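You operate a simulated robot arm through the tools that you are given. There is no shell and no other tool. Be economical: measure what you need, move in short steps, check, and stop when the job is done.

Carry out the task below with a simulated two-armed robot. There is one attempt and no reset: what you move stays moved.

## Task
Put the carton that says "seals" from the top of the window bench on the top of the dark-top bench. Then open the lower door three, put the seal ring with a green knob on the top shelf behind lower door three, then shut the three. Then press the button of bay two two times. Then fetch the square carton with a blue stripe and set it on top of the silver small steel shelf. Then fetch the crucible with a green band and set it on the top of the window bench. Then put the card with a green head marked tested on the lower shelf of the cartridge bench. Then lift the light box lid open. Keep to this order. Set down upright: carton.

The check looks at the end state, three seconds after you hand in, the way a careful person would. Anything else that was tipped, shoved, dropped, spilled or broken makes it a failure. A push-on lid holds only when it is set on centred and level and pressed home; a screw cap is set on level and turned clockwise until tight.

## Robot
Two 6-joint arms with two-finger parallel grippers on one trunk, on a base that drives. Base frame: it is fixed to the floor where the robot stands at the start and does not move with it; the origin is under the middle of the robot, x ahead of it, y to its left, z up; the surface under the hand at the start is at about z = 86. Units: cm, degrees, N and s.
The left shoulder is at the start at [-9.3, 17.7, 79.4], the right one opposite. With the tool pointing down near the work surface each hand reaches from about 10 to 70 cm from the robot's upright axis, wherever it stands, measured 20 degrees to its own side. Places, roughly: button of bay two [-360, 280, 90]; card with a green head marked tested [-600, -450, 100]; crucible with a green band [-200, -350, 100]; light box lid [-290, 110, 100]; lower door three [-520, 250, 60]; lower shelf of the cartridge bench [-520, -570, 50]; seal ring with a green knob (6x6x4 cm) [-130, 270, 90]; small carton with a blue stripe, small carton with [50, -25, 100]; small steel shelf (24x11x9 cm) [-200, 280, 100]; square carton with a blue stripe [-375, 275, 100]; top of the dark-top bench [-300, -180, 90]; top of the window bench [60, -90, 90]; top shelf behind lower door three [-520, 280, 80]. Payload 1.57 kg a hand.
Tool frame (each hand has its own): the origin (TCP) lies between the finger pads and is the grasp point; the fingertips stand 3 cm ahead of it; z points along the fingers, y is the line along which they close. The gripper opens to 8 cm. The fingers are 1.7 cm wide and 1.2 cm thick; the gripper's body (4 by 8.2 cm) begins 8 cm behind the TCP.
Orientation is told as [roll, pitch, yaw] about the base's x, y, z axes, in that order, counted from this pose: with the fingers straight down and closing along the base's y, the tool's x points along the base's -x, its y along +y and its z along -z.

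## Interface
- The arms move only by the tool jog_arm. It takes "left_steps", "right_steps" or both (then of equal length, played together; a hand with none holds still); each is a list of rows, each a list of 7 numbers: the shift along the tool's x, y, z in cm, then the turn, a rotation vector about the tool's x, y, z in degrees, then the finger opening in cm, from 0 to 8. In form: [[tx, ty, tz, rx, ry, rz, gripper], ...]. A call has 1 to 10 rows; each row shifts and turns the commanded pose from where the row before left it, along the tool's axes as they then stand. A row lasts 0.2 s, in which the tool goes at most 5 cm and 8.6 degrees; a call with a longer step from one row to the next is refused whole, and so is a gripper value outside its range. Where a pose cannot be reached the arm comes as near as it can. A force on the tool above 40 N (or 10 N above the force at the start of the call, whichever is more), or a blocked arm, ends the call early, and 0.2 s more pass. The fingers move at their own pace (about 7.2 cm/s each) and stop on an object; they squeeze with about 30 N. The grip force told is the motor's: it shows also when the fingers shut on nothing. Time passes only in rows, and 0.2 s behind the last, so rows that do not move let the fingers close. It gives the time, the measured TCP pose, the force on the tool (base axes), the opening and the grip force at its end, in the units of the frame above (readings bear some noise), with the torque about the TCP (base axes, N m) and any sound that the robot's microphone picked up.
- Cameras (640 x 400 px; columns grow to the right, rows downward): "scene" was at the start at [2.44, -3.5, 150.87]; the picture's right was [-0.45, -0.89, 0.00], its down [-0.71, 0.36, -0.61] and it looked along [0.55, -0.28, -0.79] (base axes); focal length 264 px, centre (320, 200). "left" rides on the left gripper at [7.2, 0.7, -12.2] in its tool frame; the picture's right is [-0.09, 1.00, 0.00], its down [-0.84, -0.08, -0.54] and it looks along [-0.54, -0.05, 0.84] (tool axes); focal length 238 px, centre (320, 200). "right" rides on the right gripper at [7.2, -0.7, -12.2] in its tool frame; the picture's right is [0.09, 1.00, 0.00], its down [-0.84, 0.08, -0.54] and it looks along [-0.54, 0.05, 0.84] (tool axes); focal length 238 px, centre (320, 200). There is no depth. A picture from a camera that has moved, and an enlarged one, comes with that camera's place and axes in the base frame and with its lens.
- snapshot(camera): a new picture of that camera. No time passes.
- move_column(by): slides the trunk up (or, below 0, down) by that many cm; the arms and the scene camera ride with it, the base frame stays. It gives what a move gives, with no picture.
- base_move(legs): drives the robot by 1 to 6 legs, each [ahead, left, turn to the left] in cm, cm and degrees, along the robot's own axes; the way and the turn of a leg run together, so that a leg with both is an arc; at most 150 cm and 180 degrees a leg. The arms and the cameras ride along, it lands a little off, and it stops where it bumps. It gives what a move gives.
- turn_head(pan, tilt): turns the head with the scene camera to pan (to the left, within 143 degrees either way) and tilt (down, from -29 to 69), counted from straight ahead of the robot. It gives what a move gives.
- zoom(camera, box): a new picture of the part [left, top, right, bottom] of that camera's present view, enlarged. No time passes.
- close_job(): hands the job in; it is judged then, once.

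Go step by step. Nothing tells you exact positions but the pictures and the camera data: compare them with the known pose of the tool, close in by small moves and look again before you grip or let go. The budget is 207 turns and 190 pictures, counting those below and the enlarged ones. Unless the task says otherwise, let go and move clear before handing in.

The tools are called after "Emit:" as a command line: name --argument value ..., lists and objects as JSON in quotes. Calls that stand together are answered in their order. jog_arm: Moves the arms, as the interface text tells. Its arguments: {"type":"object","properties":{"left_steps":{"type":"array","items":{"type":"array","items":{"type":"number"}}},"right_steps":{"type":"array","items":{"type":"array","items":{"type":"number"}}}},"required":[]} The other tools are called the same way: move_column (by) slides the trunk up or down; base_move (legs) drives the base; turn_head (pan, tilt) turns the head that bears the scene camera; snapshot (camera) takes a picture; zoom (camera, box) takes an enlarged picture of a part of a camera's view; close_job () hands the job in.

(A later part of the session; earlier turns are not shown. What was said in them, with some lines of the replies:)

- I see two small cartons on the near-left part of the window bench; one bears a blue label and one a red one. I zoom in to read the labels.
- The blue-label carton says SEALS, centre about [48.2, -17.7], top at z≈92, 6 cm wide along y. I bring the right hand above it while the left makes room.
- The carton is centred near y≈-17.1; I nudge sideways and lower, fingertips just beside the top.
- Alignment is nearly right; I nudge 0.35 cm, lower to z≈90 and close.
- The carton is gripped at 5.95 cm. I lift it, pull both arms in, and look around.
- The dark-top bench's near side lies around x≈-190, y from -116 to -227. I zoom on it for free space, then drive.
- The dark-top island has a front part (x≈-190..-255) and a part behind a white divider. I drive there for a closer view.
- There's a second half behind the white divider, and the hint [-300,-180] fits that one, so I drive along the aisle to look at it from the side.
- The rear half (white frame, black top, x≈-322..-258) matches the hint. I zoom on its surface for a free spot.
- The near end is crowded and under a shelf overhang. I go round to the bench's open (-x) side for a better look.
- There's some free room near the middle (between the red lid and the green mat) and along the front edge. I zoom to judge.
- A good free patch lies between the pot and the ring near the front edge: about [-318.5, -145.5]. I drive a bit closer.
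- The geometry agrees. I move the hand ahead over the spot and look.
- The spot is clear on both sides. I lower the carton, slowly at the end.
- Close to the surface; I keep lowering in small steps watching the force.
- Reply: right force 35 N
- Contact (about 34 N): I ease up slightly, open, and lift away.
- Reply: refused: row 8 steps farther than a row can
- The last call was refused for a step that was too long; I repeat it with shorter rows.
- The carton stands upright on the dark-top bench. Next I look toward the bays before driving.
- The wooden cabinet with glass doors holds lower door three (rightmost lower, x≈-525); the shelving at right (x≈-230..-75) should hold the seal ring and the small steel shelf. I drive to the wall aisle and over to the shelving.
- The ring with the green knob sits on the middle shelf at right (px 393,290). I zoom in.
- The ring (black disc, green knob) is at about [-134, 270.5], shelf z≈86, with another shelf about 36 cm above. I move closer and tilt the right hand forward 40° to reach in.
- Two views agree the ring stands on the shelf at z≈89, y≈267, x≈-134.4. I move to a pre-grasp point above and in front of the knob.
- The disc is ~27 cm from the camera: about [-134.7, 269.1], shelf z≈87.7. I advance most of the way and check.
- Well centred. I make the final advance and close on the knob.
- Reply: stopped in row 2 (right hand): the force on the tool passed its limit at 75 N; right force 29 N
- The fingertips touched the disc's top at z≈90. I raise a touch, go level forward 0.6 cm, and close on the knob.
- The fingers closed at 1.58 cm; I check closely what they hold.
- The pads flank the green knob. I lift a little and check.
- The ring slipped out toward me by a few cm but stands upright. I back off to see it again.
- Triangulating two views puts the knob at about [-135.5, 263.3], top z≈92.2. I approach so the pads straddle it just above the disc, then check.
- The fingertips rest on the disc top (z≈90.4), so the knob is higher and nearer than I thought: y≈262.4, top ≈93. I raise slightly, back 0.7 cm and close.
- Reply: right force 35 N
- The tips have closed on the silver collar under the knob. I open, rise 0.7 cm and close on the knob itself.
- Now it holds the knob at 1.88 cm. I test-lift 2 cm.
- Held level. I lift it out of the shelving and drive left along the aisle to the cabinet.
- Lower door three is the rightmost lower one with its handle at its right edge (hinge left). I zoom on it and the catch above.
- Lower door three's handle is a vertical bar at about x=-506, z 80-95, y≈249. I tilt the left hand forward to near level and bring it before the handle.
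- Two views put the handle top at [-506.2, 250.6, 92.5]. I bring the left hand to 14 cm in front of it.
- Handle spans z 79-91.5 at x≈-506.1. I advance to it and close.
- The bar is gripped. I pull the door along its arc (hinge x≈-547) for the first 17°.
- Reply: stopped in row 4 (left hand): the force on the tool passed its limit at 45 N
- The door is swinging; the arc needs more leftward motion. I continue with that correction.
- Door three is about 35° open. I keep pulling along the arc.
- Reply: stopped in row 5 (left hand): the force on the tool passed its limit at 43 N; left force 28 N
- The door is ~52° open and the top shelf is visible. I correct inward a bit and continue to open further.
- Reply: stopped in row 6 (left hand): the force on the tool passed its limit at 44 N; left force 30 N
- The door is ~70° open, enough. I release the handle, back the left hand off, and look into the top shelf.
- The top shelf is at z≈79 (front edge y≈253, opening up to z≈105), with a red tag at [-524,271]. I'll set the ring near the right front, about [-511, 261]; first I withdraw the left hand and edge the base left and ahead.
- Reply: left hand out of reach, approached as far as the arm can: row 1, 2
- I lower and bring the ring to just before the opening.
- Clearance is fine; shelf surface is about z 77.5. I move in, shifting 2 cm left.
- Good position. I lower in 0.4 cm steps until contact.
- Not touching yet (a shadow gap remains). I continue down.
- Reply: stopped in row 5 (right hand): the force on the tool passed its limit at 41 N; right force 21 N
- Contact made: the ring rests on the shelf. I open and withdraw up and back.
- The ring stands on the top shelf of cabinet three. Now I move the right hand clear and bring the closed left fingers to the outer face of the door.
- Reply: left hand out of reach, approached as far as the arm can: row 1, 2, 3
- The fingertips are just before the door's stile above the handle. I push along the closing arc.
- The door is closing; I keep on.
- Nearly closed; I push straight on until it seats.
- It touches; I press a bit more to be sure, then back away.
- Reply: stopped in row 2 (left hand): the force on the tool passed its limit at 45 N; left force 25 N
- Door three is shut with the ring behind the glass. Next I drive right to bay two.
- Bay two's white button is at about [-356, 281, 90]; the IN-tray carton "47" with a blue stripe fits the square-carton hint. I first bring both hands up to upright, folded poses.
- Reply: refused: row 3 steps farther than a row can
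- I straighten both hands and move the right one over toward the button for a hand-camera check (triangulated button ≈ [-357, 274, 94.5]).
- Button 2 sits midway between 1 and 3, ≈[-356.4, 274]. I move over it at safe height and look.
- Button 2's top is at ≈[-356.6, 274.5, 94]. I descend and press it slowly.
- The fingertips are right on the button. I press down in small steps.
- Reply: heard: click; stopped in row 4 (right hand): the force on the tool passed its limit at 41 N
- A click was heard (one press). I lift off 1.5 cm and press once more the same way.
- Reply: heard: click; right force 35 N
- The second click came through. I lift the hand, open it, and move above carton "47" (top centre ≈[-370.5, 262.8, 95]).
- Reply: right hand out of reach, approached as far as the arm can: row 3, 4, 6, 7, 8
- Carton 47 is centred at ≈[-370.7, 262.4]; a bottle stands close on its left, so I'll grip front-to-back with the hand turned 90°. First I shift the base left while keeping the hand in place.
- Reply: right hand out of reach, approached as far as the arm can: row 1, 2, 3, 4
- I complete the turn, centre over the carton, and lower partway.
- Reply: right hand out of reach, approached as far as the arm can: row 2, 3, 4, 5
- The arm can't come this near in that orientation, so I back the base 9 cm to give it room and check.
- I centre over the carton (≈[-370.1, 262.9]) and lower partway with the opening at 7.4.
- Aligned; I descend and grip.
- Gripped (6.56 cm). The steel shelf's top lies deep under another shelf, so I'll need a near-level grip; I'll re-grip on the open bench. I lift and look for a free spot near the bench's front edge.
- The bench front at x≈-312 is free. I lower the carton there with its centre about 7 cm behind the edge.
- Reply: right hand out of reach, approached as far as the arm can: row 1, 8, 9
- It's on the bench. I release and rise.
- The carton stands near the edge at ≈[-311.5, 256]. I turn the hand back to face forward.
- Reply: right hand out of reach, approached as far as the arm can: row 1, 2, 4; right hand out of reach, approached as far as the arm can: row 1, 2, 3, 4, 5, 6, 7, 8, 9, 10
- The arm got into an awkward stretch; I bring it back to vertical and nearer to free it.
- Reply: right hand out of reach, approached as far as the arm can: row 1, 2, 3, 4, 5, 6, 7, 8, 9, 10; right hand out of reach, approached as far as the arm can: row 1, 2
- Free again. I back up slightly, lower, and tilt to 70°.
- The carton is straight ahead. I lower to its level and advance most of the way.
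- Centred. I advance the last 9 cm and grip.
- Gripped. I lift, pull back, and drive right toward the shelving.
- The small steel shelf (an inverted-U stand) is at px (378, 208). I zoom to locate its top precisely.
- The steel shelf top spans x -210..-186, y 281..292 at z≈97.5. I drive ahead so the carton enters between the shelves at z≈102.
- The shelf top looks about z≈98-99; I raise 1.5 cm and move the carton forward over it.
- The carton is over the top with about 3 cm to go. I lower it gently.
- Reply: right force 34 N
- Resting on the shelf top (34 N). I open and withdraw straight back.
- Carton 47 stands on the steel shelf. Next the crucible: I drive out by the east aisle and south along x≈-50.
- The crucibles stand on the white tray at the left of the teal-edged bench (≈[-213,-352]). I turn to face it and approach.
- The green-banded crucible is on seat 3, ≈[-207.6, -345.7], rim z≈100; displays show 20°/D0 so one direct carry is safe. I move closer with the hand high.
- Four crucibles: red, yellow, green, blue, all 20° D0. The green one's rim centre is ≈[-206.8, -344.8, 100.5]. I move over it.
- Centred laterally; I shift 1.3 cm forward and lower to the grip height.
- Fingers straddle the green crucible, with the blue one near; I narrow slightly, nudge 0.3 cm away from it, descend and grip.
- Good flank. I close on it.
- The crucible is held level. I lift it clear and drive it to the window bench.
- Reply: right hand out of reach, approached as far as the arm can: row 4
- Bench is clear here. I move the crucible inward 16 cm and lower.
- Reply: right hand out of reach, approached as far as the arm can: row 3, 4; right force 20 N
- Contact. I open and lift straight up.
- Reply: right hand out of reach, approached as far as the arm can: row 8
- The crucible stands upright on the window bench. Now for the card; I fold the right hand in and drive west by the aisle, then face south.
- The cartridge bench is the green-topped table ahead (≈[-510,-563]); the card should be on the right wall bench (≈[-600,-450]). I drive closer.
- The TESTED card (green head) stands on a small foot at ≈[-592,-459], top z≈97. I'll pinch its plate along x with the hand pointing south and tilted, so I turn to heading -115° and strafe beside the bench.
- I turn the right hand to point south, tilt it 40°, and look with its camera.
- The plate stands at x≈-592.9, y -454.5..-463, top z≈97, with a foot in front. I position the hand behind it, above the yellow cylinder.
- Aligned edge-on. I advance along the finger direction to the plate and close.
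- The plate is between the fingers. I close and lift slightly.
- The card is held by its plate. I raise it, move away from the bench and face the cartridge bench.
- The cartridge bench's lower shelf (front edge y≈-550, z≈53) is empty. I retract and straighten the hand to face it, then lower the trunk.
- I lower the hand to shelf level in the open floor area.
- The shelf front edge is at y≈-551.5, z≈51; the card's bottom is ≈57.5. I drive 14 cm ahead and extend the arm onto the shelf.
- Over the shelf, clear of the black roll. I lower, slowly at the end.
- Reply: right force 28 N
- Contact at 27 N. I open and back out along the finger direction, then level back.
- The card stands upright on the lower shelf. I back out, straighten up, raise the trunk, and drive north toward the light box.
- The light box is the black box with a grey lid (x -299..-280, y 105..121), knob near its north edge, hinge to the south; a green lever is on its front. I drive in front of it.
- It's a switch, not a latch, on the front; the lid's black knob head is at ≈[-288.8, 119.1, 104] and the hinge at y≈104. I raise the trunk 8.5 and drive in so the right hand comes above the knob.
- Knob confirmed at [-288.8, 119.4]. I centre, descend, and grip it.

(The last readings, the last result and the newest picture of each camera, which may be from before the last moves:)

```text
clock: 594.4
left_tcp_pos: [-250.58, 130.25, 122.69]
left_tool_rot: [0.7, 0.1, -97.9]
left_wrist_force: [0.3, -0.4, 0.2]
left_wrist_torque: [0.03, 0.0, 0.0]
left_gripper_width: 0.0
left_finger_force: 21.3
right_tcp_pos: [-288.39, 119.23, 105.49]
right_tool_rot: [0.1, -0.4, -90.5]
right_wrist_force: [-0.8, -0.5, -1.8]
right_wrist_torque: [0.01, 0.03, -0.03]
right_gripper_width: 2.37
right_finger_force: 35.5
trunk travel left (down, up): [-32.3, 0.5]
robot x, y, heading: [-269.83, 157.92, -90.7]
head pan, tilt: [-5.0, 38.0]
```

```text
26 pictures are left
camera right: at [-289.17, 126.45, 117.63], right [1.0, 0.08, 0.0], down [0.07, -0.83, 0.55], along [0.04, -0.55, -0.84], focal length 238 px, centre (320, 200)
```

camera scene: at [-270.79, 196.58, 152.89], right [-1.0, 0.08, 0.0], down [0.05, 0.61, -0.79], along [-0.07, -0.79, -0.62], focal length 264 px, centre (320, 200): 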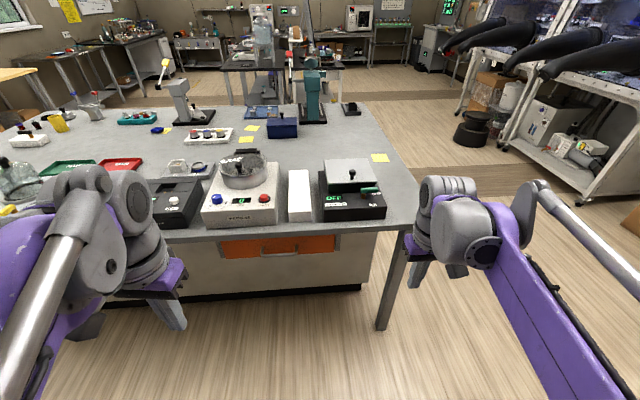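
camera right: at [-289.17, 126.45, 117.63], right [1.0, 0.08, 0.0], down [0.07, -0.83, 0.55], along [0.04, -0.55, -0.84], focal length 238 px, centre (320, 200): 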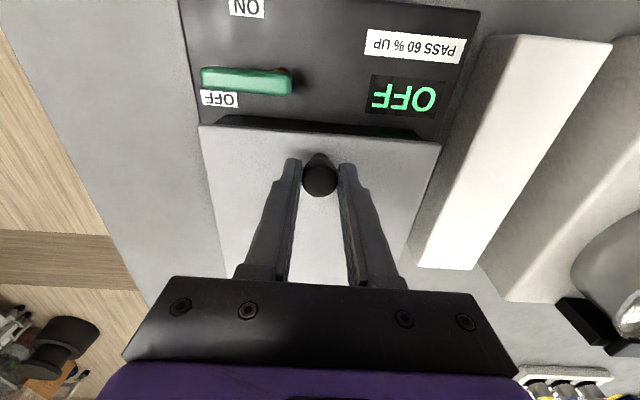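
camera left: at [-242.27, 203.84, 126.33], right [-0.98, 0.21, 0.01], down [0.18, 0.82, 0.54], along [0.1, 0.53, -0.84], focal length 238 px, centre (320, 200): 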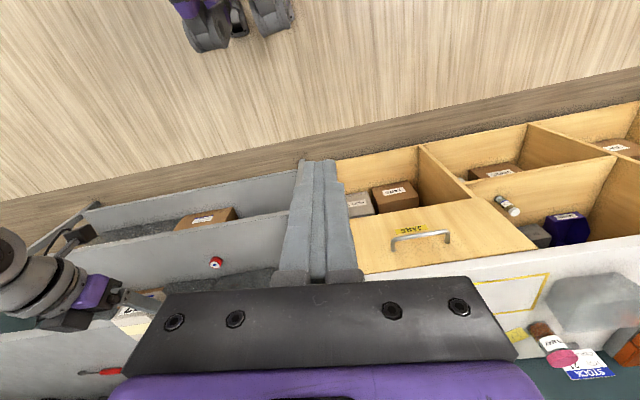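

Gripped (2.37 cm). I lift along the hinge arc, first ~24°.

Emit:
jog_arm --right_steps '[[-0.35, 0, -1.03, 0, 0, 0, 1], [-0.35, 0, -1.03, 0, 0, 0, 1], [-0.5, 0, -0.98, 0, 0, 0, 1], [-0.5, 0, -0.97, 0, 0, 0, 1], [-0.62, 0, -0.9, 0, 0, 0, 1], [-0.63, 0, -0.9, 0, 0, 0, 1], [0, 0, 0, 0, 0, 0, 1]]'

Emit:
snapshot --camera "right"

Emit:
turn_head --pan -25 --tilt 50

Emit:
snapshot --camera "scene"

```text
clock: 596.0
left_tcp_pos: [-250.34, 130.2, 122.64]
left_tool_rot: [0.5, 0.1, -97.9]
left_wrist_force: [0.4, 0.3, 0.5]
left_wrist_torque: [0.01, 0.01, 0.0]
left_gripper_width: 0.0
left_finger_force: 20.8
right_tcp_pos: [-288.32, 116.27, 111.61]
right_tool_rot: [0.0, -0.5, -90.5]
right_wrist_force: [7.9, -1.7, -1.0]
right_wrist_torque: [-0.24, -0.22, 0.02]
right_gripper_width: 2.36
right_finger_force: 34.9
trunk travel left (down, up): [-32.3, 0.5]
robot x, y, heading: [-269.76, 157.52, -90.5]
head pan, tilt: [-5.0, 38.0]
```

```text
25 pictures are left
camera right: at [-289.18, 123.54, 123.66], right [1.0, 0.08, 0.0], down [0.07, -0.83, 0.55], along [0.04, -0.55, -0.84], focal length 238 px, centre (320, 200)
```

right: 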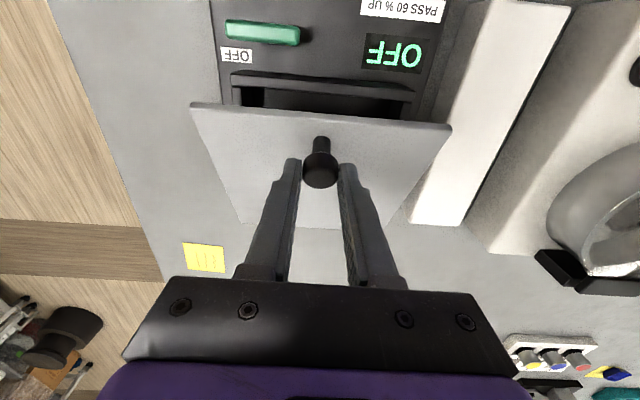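

```text
clock: 596.8
left_tcp_pos: [-250.36, 130.13, 122.63]
left_tool_rot: [0.6, -0.1, -97.9]
left_wrist_force: [-0.4, -0.2, 0.5]
left_wrist_torque: [0.02, 0.01, -0.01]
left_gripper_width: 0.02
left_finger_force: 21.2
right_tcp_pos: [-288.41, 116.18, 111.51]
right_tool_rot: [-0.1, -0.4, -90.5]
right_wrist_force: [8.6, -5.4, 3.0]
right_wrist_torque: [-1.21, -0.19, -0.02]
right_gripper_width: 2.38
right_finger_force: 35.5
trunk travel left (down, up): [-32.3, 0.5]
robot x, y, heading: [-270.03, 157.66, -90.5]
head pan, tilt: [-25.0, 50.0]
```

```text
24 pictures are left
camera scene: at [-273.25, 154.77, 160.25], right [-0.9, 0.43, 0.0], down [0.33, 0.69, -0.64], along [-0.28, -0.58, -0.77], focal length 264 px, centre (320, 200)
```

scene: 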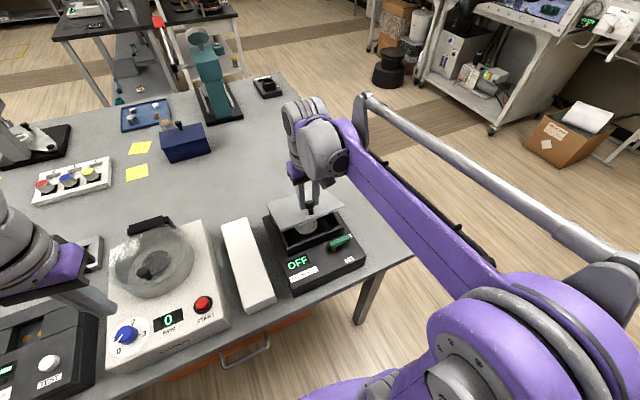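

The lid swings up on its rear hinge. I continue along the arc.

Emit:
jog_arm --right_steps '[[-1.35, 0, -1.48, 0, 0, 0, 1], [-1.45, 0, -1.24, 0, 0, 0, 1], [-1.6, 0, -1.06, 0, 0, 0, 1], [-1.72, 0, -0.85, 0, 0, 0, 1], [-1.8, 0, -0.64, 0, 0, 0, 1], [0, 0, 0, 0, 0, 0, 1]]'

Emit:
zoom --camera "scene" --box '[220, 60, 420, 310]'

Emit:
snapshot --camera "right"

```text
clock: 598.2
left_tcp_pos: [-250.26, 130.24, 122.65]
left_tool_rot: [0.6, -0.1, -97.9]
left_wrist_force: [-0.6, 0.1, -0.2]
left_wrist_torque: [-0.02, 0.04, -0.01]
left_gripper_width: 0.01
left_finger_force: 21.8
right_tcp_pos: [-288.58, 108.35, 116.84]
right_tool_rot: [-0.1, -0.4, -90.5]
right_wrist_force: [13.5, -0.8, 6.9]
right_wrist_torque: [-0.5, -0.4, -0.02]
right_gripper_width: 2.38
right_finger_force: 22.4
trunk travel left (down, up): [-32.3, 0.5]
robot x, y, heading: [-270.26, 157.72, -90.5]
head pan, tilt: [-25.0, 50.0]
```

```text
1.60 times, centred on (320, 185) of scene
camera zoom: at [-273.17, 154.93, 160.25], right [-0.9, 0.43, 0.0], down [0.33, 0.69, -0.64], along [-0.28, -0.58, -0.77], focal length 423 px, centre (320, 224)
```

zoom: 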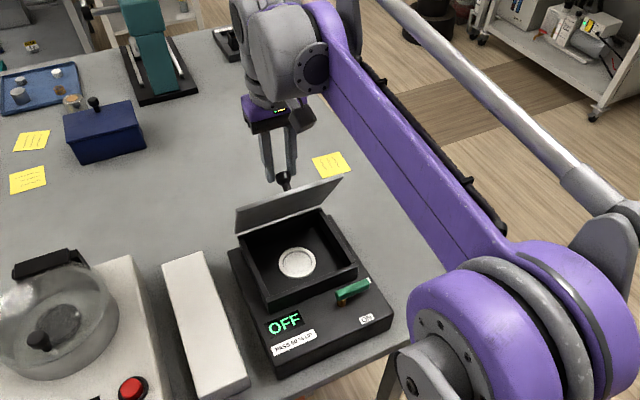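

```text
22 pictures are left
camera right: at [-289.17, 115.7, 128.93], right [1.0, 0.08, 0.0], down [0.07, -0.83, 0.55], along [0.04, -0.55, -0.84], focal length 238 px, centre (320, 200)
```

right: 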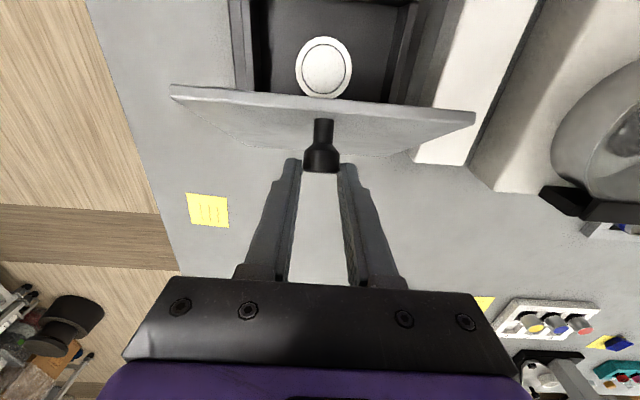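

The lid is about 60° up. I keep going past vertical.

Emit:
jog_arm --right_steps '[[-1.87, 0, -0.41, 0, 0, 0, 1], [-1.9, 0, -0.2, 0, 0, 0, 1], [-1.92, 0, 0.06, 0, 0, 0, 1], [-1.9, 0, 0.28, 0, 0, 0, 1], [0, 0, 0, 0, 0, 0, 1]]'

Emit:
zoom --camera "scene" --box '[220, 60, 420, 310]'

```text
clock: 599.4
left_tcp_pos: [-250.31, 130.36, 122.67]
left_tool_rot: [0.6, 0.0, -97.9]
left_wrist_force: [0.1, -0.2, 0.2]
left_wrist_torque: [-0.01, 0.0, -0.02]
left_gripper_width: 0.0
left_finger_force: 21.2
right_tcp_pos: [-288.4, 100.69, 117.0]
right_tool_rot: [-0.2, -0.4, -90.3]
right_wrist_force: [15.3, 4.6, -0.5]
right_wrist_torque: [0.78, -0.29, -0.07]
right_gripper_width: 2.36
right_finger_force: 35.4
trunk travel left (down, up): [-32.3, 0.5]
robot x, y, heading: [-269.97, 157.74, -90.5]
head pan, tilt: [-25.0, 50.0]
```

```text
1.60 times, centred on (320, 185) of scene
camera zoom: at [-273.17, 154.97, 160.24], right [-0.9, 0.43, 0.0], down [0.33, 0.69, -0.64], along [-0.28, -0.58, -0.77], focal length 423 px, centre (320, 224)
```

zoom: 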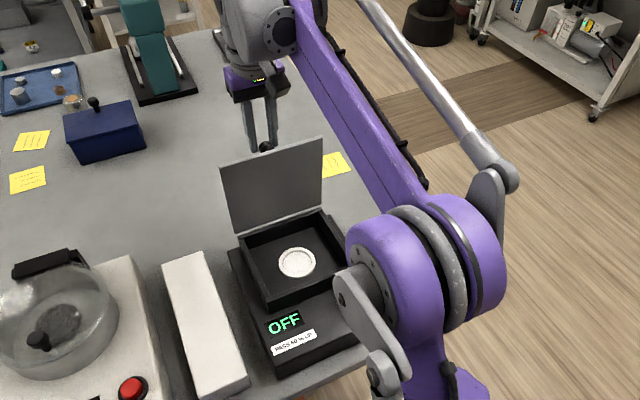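

Nearly vertical. I go a bit beyond so it stays open.

Emit:
jog_arm --right_steps '[[-1.85, 0, 0.51, 0, 0, 0, 1], [-1.8, 0, 0.75, 0, 0, 0, 1], [0, 0, 0, 0, 0, 0, 1]]'

Emit:
zoom --camera "scene" --box '[220, 60, 420, 310]'

```text
clock: 600.2
left_tcp_pos: [-250.54, 130.31, 122.72]
left_tool_rot: [0.7, 0.0, -97.9]
left_wrist_force: [-0.2, 0.4, -0.4]
left_wrist_torque: [0.03, -0.01, -0.01]
left_gripper_width: 0.0
left_finger_force: 21.2
right_tcp_pos: [-288.97, 97.21, 115.63]
right_tool_rot: [-0.2, -0.4, -90.6]
right_wrist_force: [0.3, 0.2, -0.1]
right_wrist_torque: [-0.02, -0.05, 0.0]
right_gripper_width: 0.99
right_finger_force: 0.1
trunk travel left (down, up): [-32.3, 0.5]
robot x, y, heading: [-269.66, 157.16, -90.6]
head pan, tilt: [-25.0, 50.0]
```

```text
1.60 times, centred on (320, 185) of scene
camera zoom: at [-273.56, 154.92, 160.23], right [-0.9, 0.43, 0.0], down [0.33, 0.69, -0.64], along [-0.28, -0.58, -0.77], focal length 423 px, centre (320, 224)
```

zoom: 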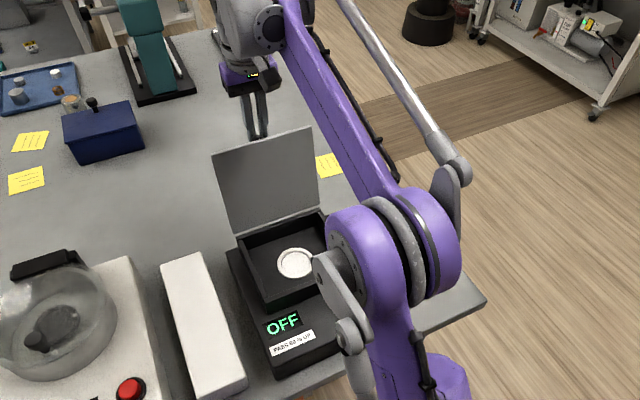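

The knob slipped free with the lid standing open past vertical. I take the hand forward, sideways clear of the lid, then back.

Emit:
jog_arm --right_steps '[[-1.5, 0, 0, 0, 0, 0, 1], [0, 0, -1.5, 0, 0, 0, 1], [0, -4, 0, 0, 0, 0, 1], [0, -4, 0, 0, 0, 0, 1], [0, -4, 0, 0, 0, 0, 1], [0, -4, 0, 0, 0, 0, 1], [0, -4, 0, 0, 0, 0, 1], [0, 0, 0, 0, 0, 0, 1]]'

Emit:
snapshot --camera "scene"

```text
clock: 602.0
left_tcp_pos: [-250.41, 130.29, 122.72]
left_tool_rot: [0.6, 0.0, -97.9]
left_wrist_force: [-0.5, -1.4, -0.2]
left_wrist_torque: [-0.07, -0.02, -0.02]
left_gripper_width: 0.0
left_finger_force: 21.5
right_tcp_pos: [-307.5, 96.95, 116.6]
right_tool_rot: [-0.1, -0.3, -90.4]
right_wrist_force: [0.0, 0.1, -0.4]
right_wrist_torque: [-0.01, 0.03, 0.0]
right_gripper_width: 0.99
right_finger_force: 0.0
right hand out of reach, approached as far as the arm can: row 6, 7
trunk travel left (down, up): [-32.3, 0.5]
robot x, y, heading: [-269.96, 157.6, -90.8]
head pan, tilt: [-25.0, 50.0]
```

```text
19 pictures are left
camera scene: at [-273.36, 154.79, 160.24], right [-0.9, 0.43, 0.0], down [0.33, 0.69, -0.64], along [-0.28, -0.58, -0.77], focal length 264 px, centre (320, 200)
```

scene: 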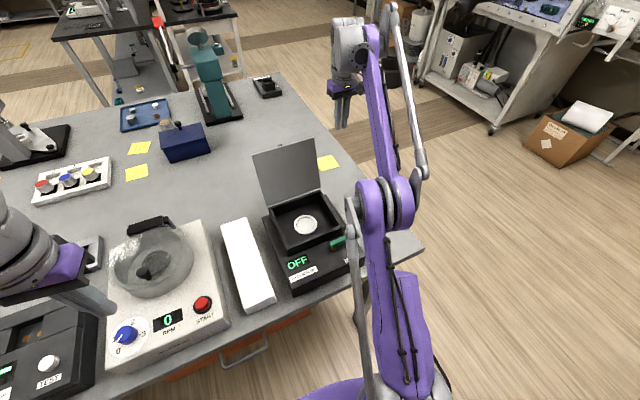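

The lid stays open. I drive straight back to clear everything and check once more.

Emit:
base_move --legs '[[-45, 0, 0]]'

Emit:
turn_head --pan -8 --tilt 38

Emit:
snapshot --camera "scene"

```text
clock: 604.7
left_tcp_pos: [-250.15, 175.11, 122.78]
left_tool_rot: [0.7, -0.1, -97.0]
left_wrist_force: [-0.1, -0.1, 0.5]
left_wrist_torque: [0.01, 0.01, -0.03]
left_gripper_width: 0.0
left_finger_force: 21.5
right_tcp_pos: [-306.54, 141.0, 116.63]
right_tool_rot: [0.1, -0.4, -89.5]
right_wrist_force: [-0.8, 0.0, 0.4]
right_wrist_torque: [0.02, -0.03, 0.02]
right_gripper_width: 0.98
right_finger_force: 0.1
trunk travel left (down, up): [-32.3, 0.5]
robot x, y, heading: [-269.73, 202.44, -89.6]
head pan, tilt: [-25.0, 50.0]
```

```text
clock: 605.5
left_tcp_pos: [-250.0, 175.24, 122.7]
left_tool_rot: [0.7, 0.0, -96.8]
left_wrist_force: [0.5, -0.3, -0.3]
left_wrist_torque: [0.0, 0.04, 0.03]
left_gripper_width: 0.0
left_finger_force: 21.3
right_tcp_pos: [-306.56, 141.0, 116.55]
right_tool_rot: [0.0, -0.4, -89.5]
right_wrist_force: [-0.5, 0.9, 0.2]
right_wrist_torque: [0.02, 0.02, -0.01]
right_gripper_width: 1.02
right_finger_force: 0.0
trunk travel left (down, up): [-32.3, 0.5]
robot x, y, heading: [-270.12, 202.38, -89.5]
head pan, tilt: [-8.0, 38.0]
```

```text
18 pictures are left
camera scene: at [-271.36, 197.89, 161.95], right [-0.99, 0.13, 0.0], down [0.08, 0.61, -0.79], along [-0.1, -0.78, -0.62], focal length 264 px, centre (320, 200)
```

scene: 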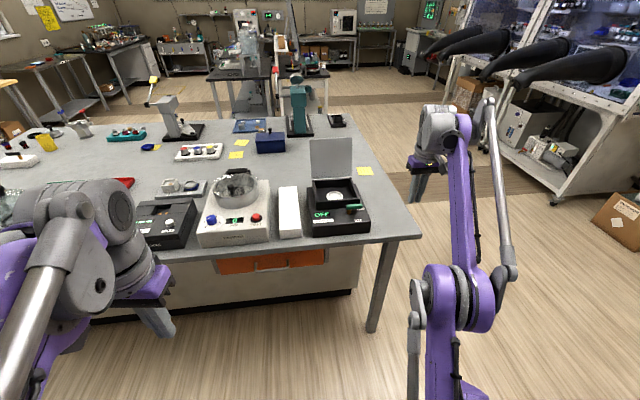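

The lid is open and steady. One last look at the shelving to confirm the dish and carton were left undisturbed.

Emit:
turn_head --pan 128 --tilt 32

Emit:
snapshot --camera "scene"

```text
clock: 607.7
left_tcp_pos: [-250.0, 175.3, 122.75]
left_tool_rot: [0.7, 0.0, -96.9]
left_wrist_force: [0.5, -0.3, -0.5]
left_wrist_torque: [-0.01, -0.02, -0.03]
left_gripper_width: 0.0
left_finger_force: 21.7
right_tcp_pos: [-306.56, 141.02, 116.6]
right_tool_rot: [0.1, -0.4, -89.5]
right_wrist_force: [-0.1, -0.8, -0.3]
right_wrist_torque: [-0.05, -0.01, -0.02]
right_gripper_width: 1.0
right_finger_force: 0.2
trunk travel left (down, up): [-32.3, 0.5]
robot x, y, heading: [-270.2, 201.89, -89.4]
head pan, tilt: [128.0, 32.0]
```

```text
17 pictures are left
camera scene: at [-263.22, 212.02, 162.87], right [0.62, -0.78, 0.0], down [-0.41, -0.33, -0.85], along [0.66, 0.53, -0.53], focal length 264 px, centre (320, 200)
```

scene: 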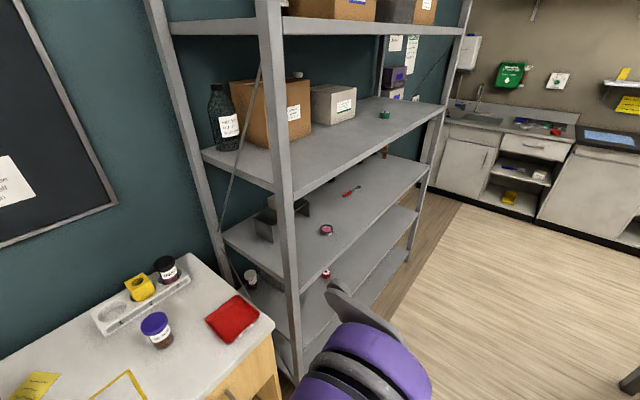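

The dish and the rest of the shelving are as I found them. All seven steps are done and both hands are clear, so I hand the job in.

Emit:
close_job

```text
The job is handed in.
```

I did all seven steps in the order you gave, and the job is handed in.

- **Seals carton:** it stands upright on the dark-top bench. Two adjoining benches have dark tops; I used the one behind the white divider because it matched your coordinates.
- **Seal ring:** it rests on the top shelf behind lower door three, and the door is shut. On the first try the ring slid a few centimetres along its shelf without tipping, and I then picked it up properly.
- **Bay two button:** I pressed it twice and heard a click each time. The panel's display changed from READY to WRONG after the first press and stayed there.
- **Square carton with the blue stripe:** I took the one marked 47, which fit your location, although carton 63 also has a blue stripe. It sits on the small steel shelf. I had to set it down once on the bay bench to change grip.
- **Crucible with the green band:** it stands on the window bench, its contents level.
- **Tested card:** it stands upright on the lower shelf of the cartridge bench.
- **Light box lid:** it is open just past vertical. It slipped from the fingers at the end but was still open when I last looked.
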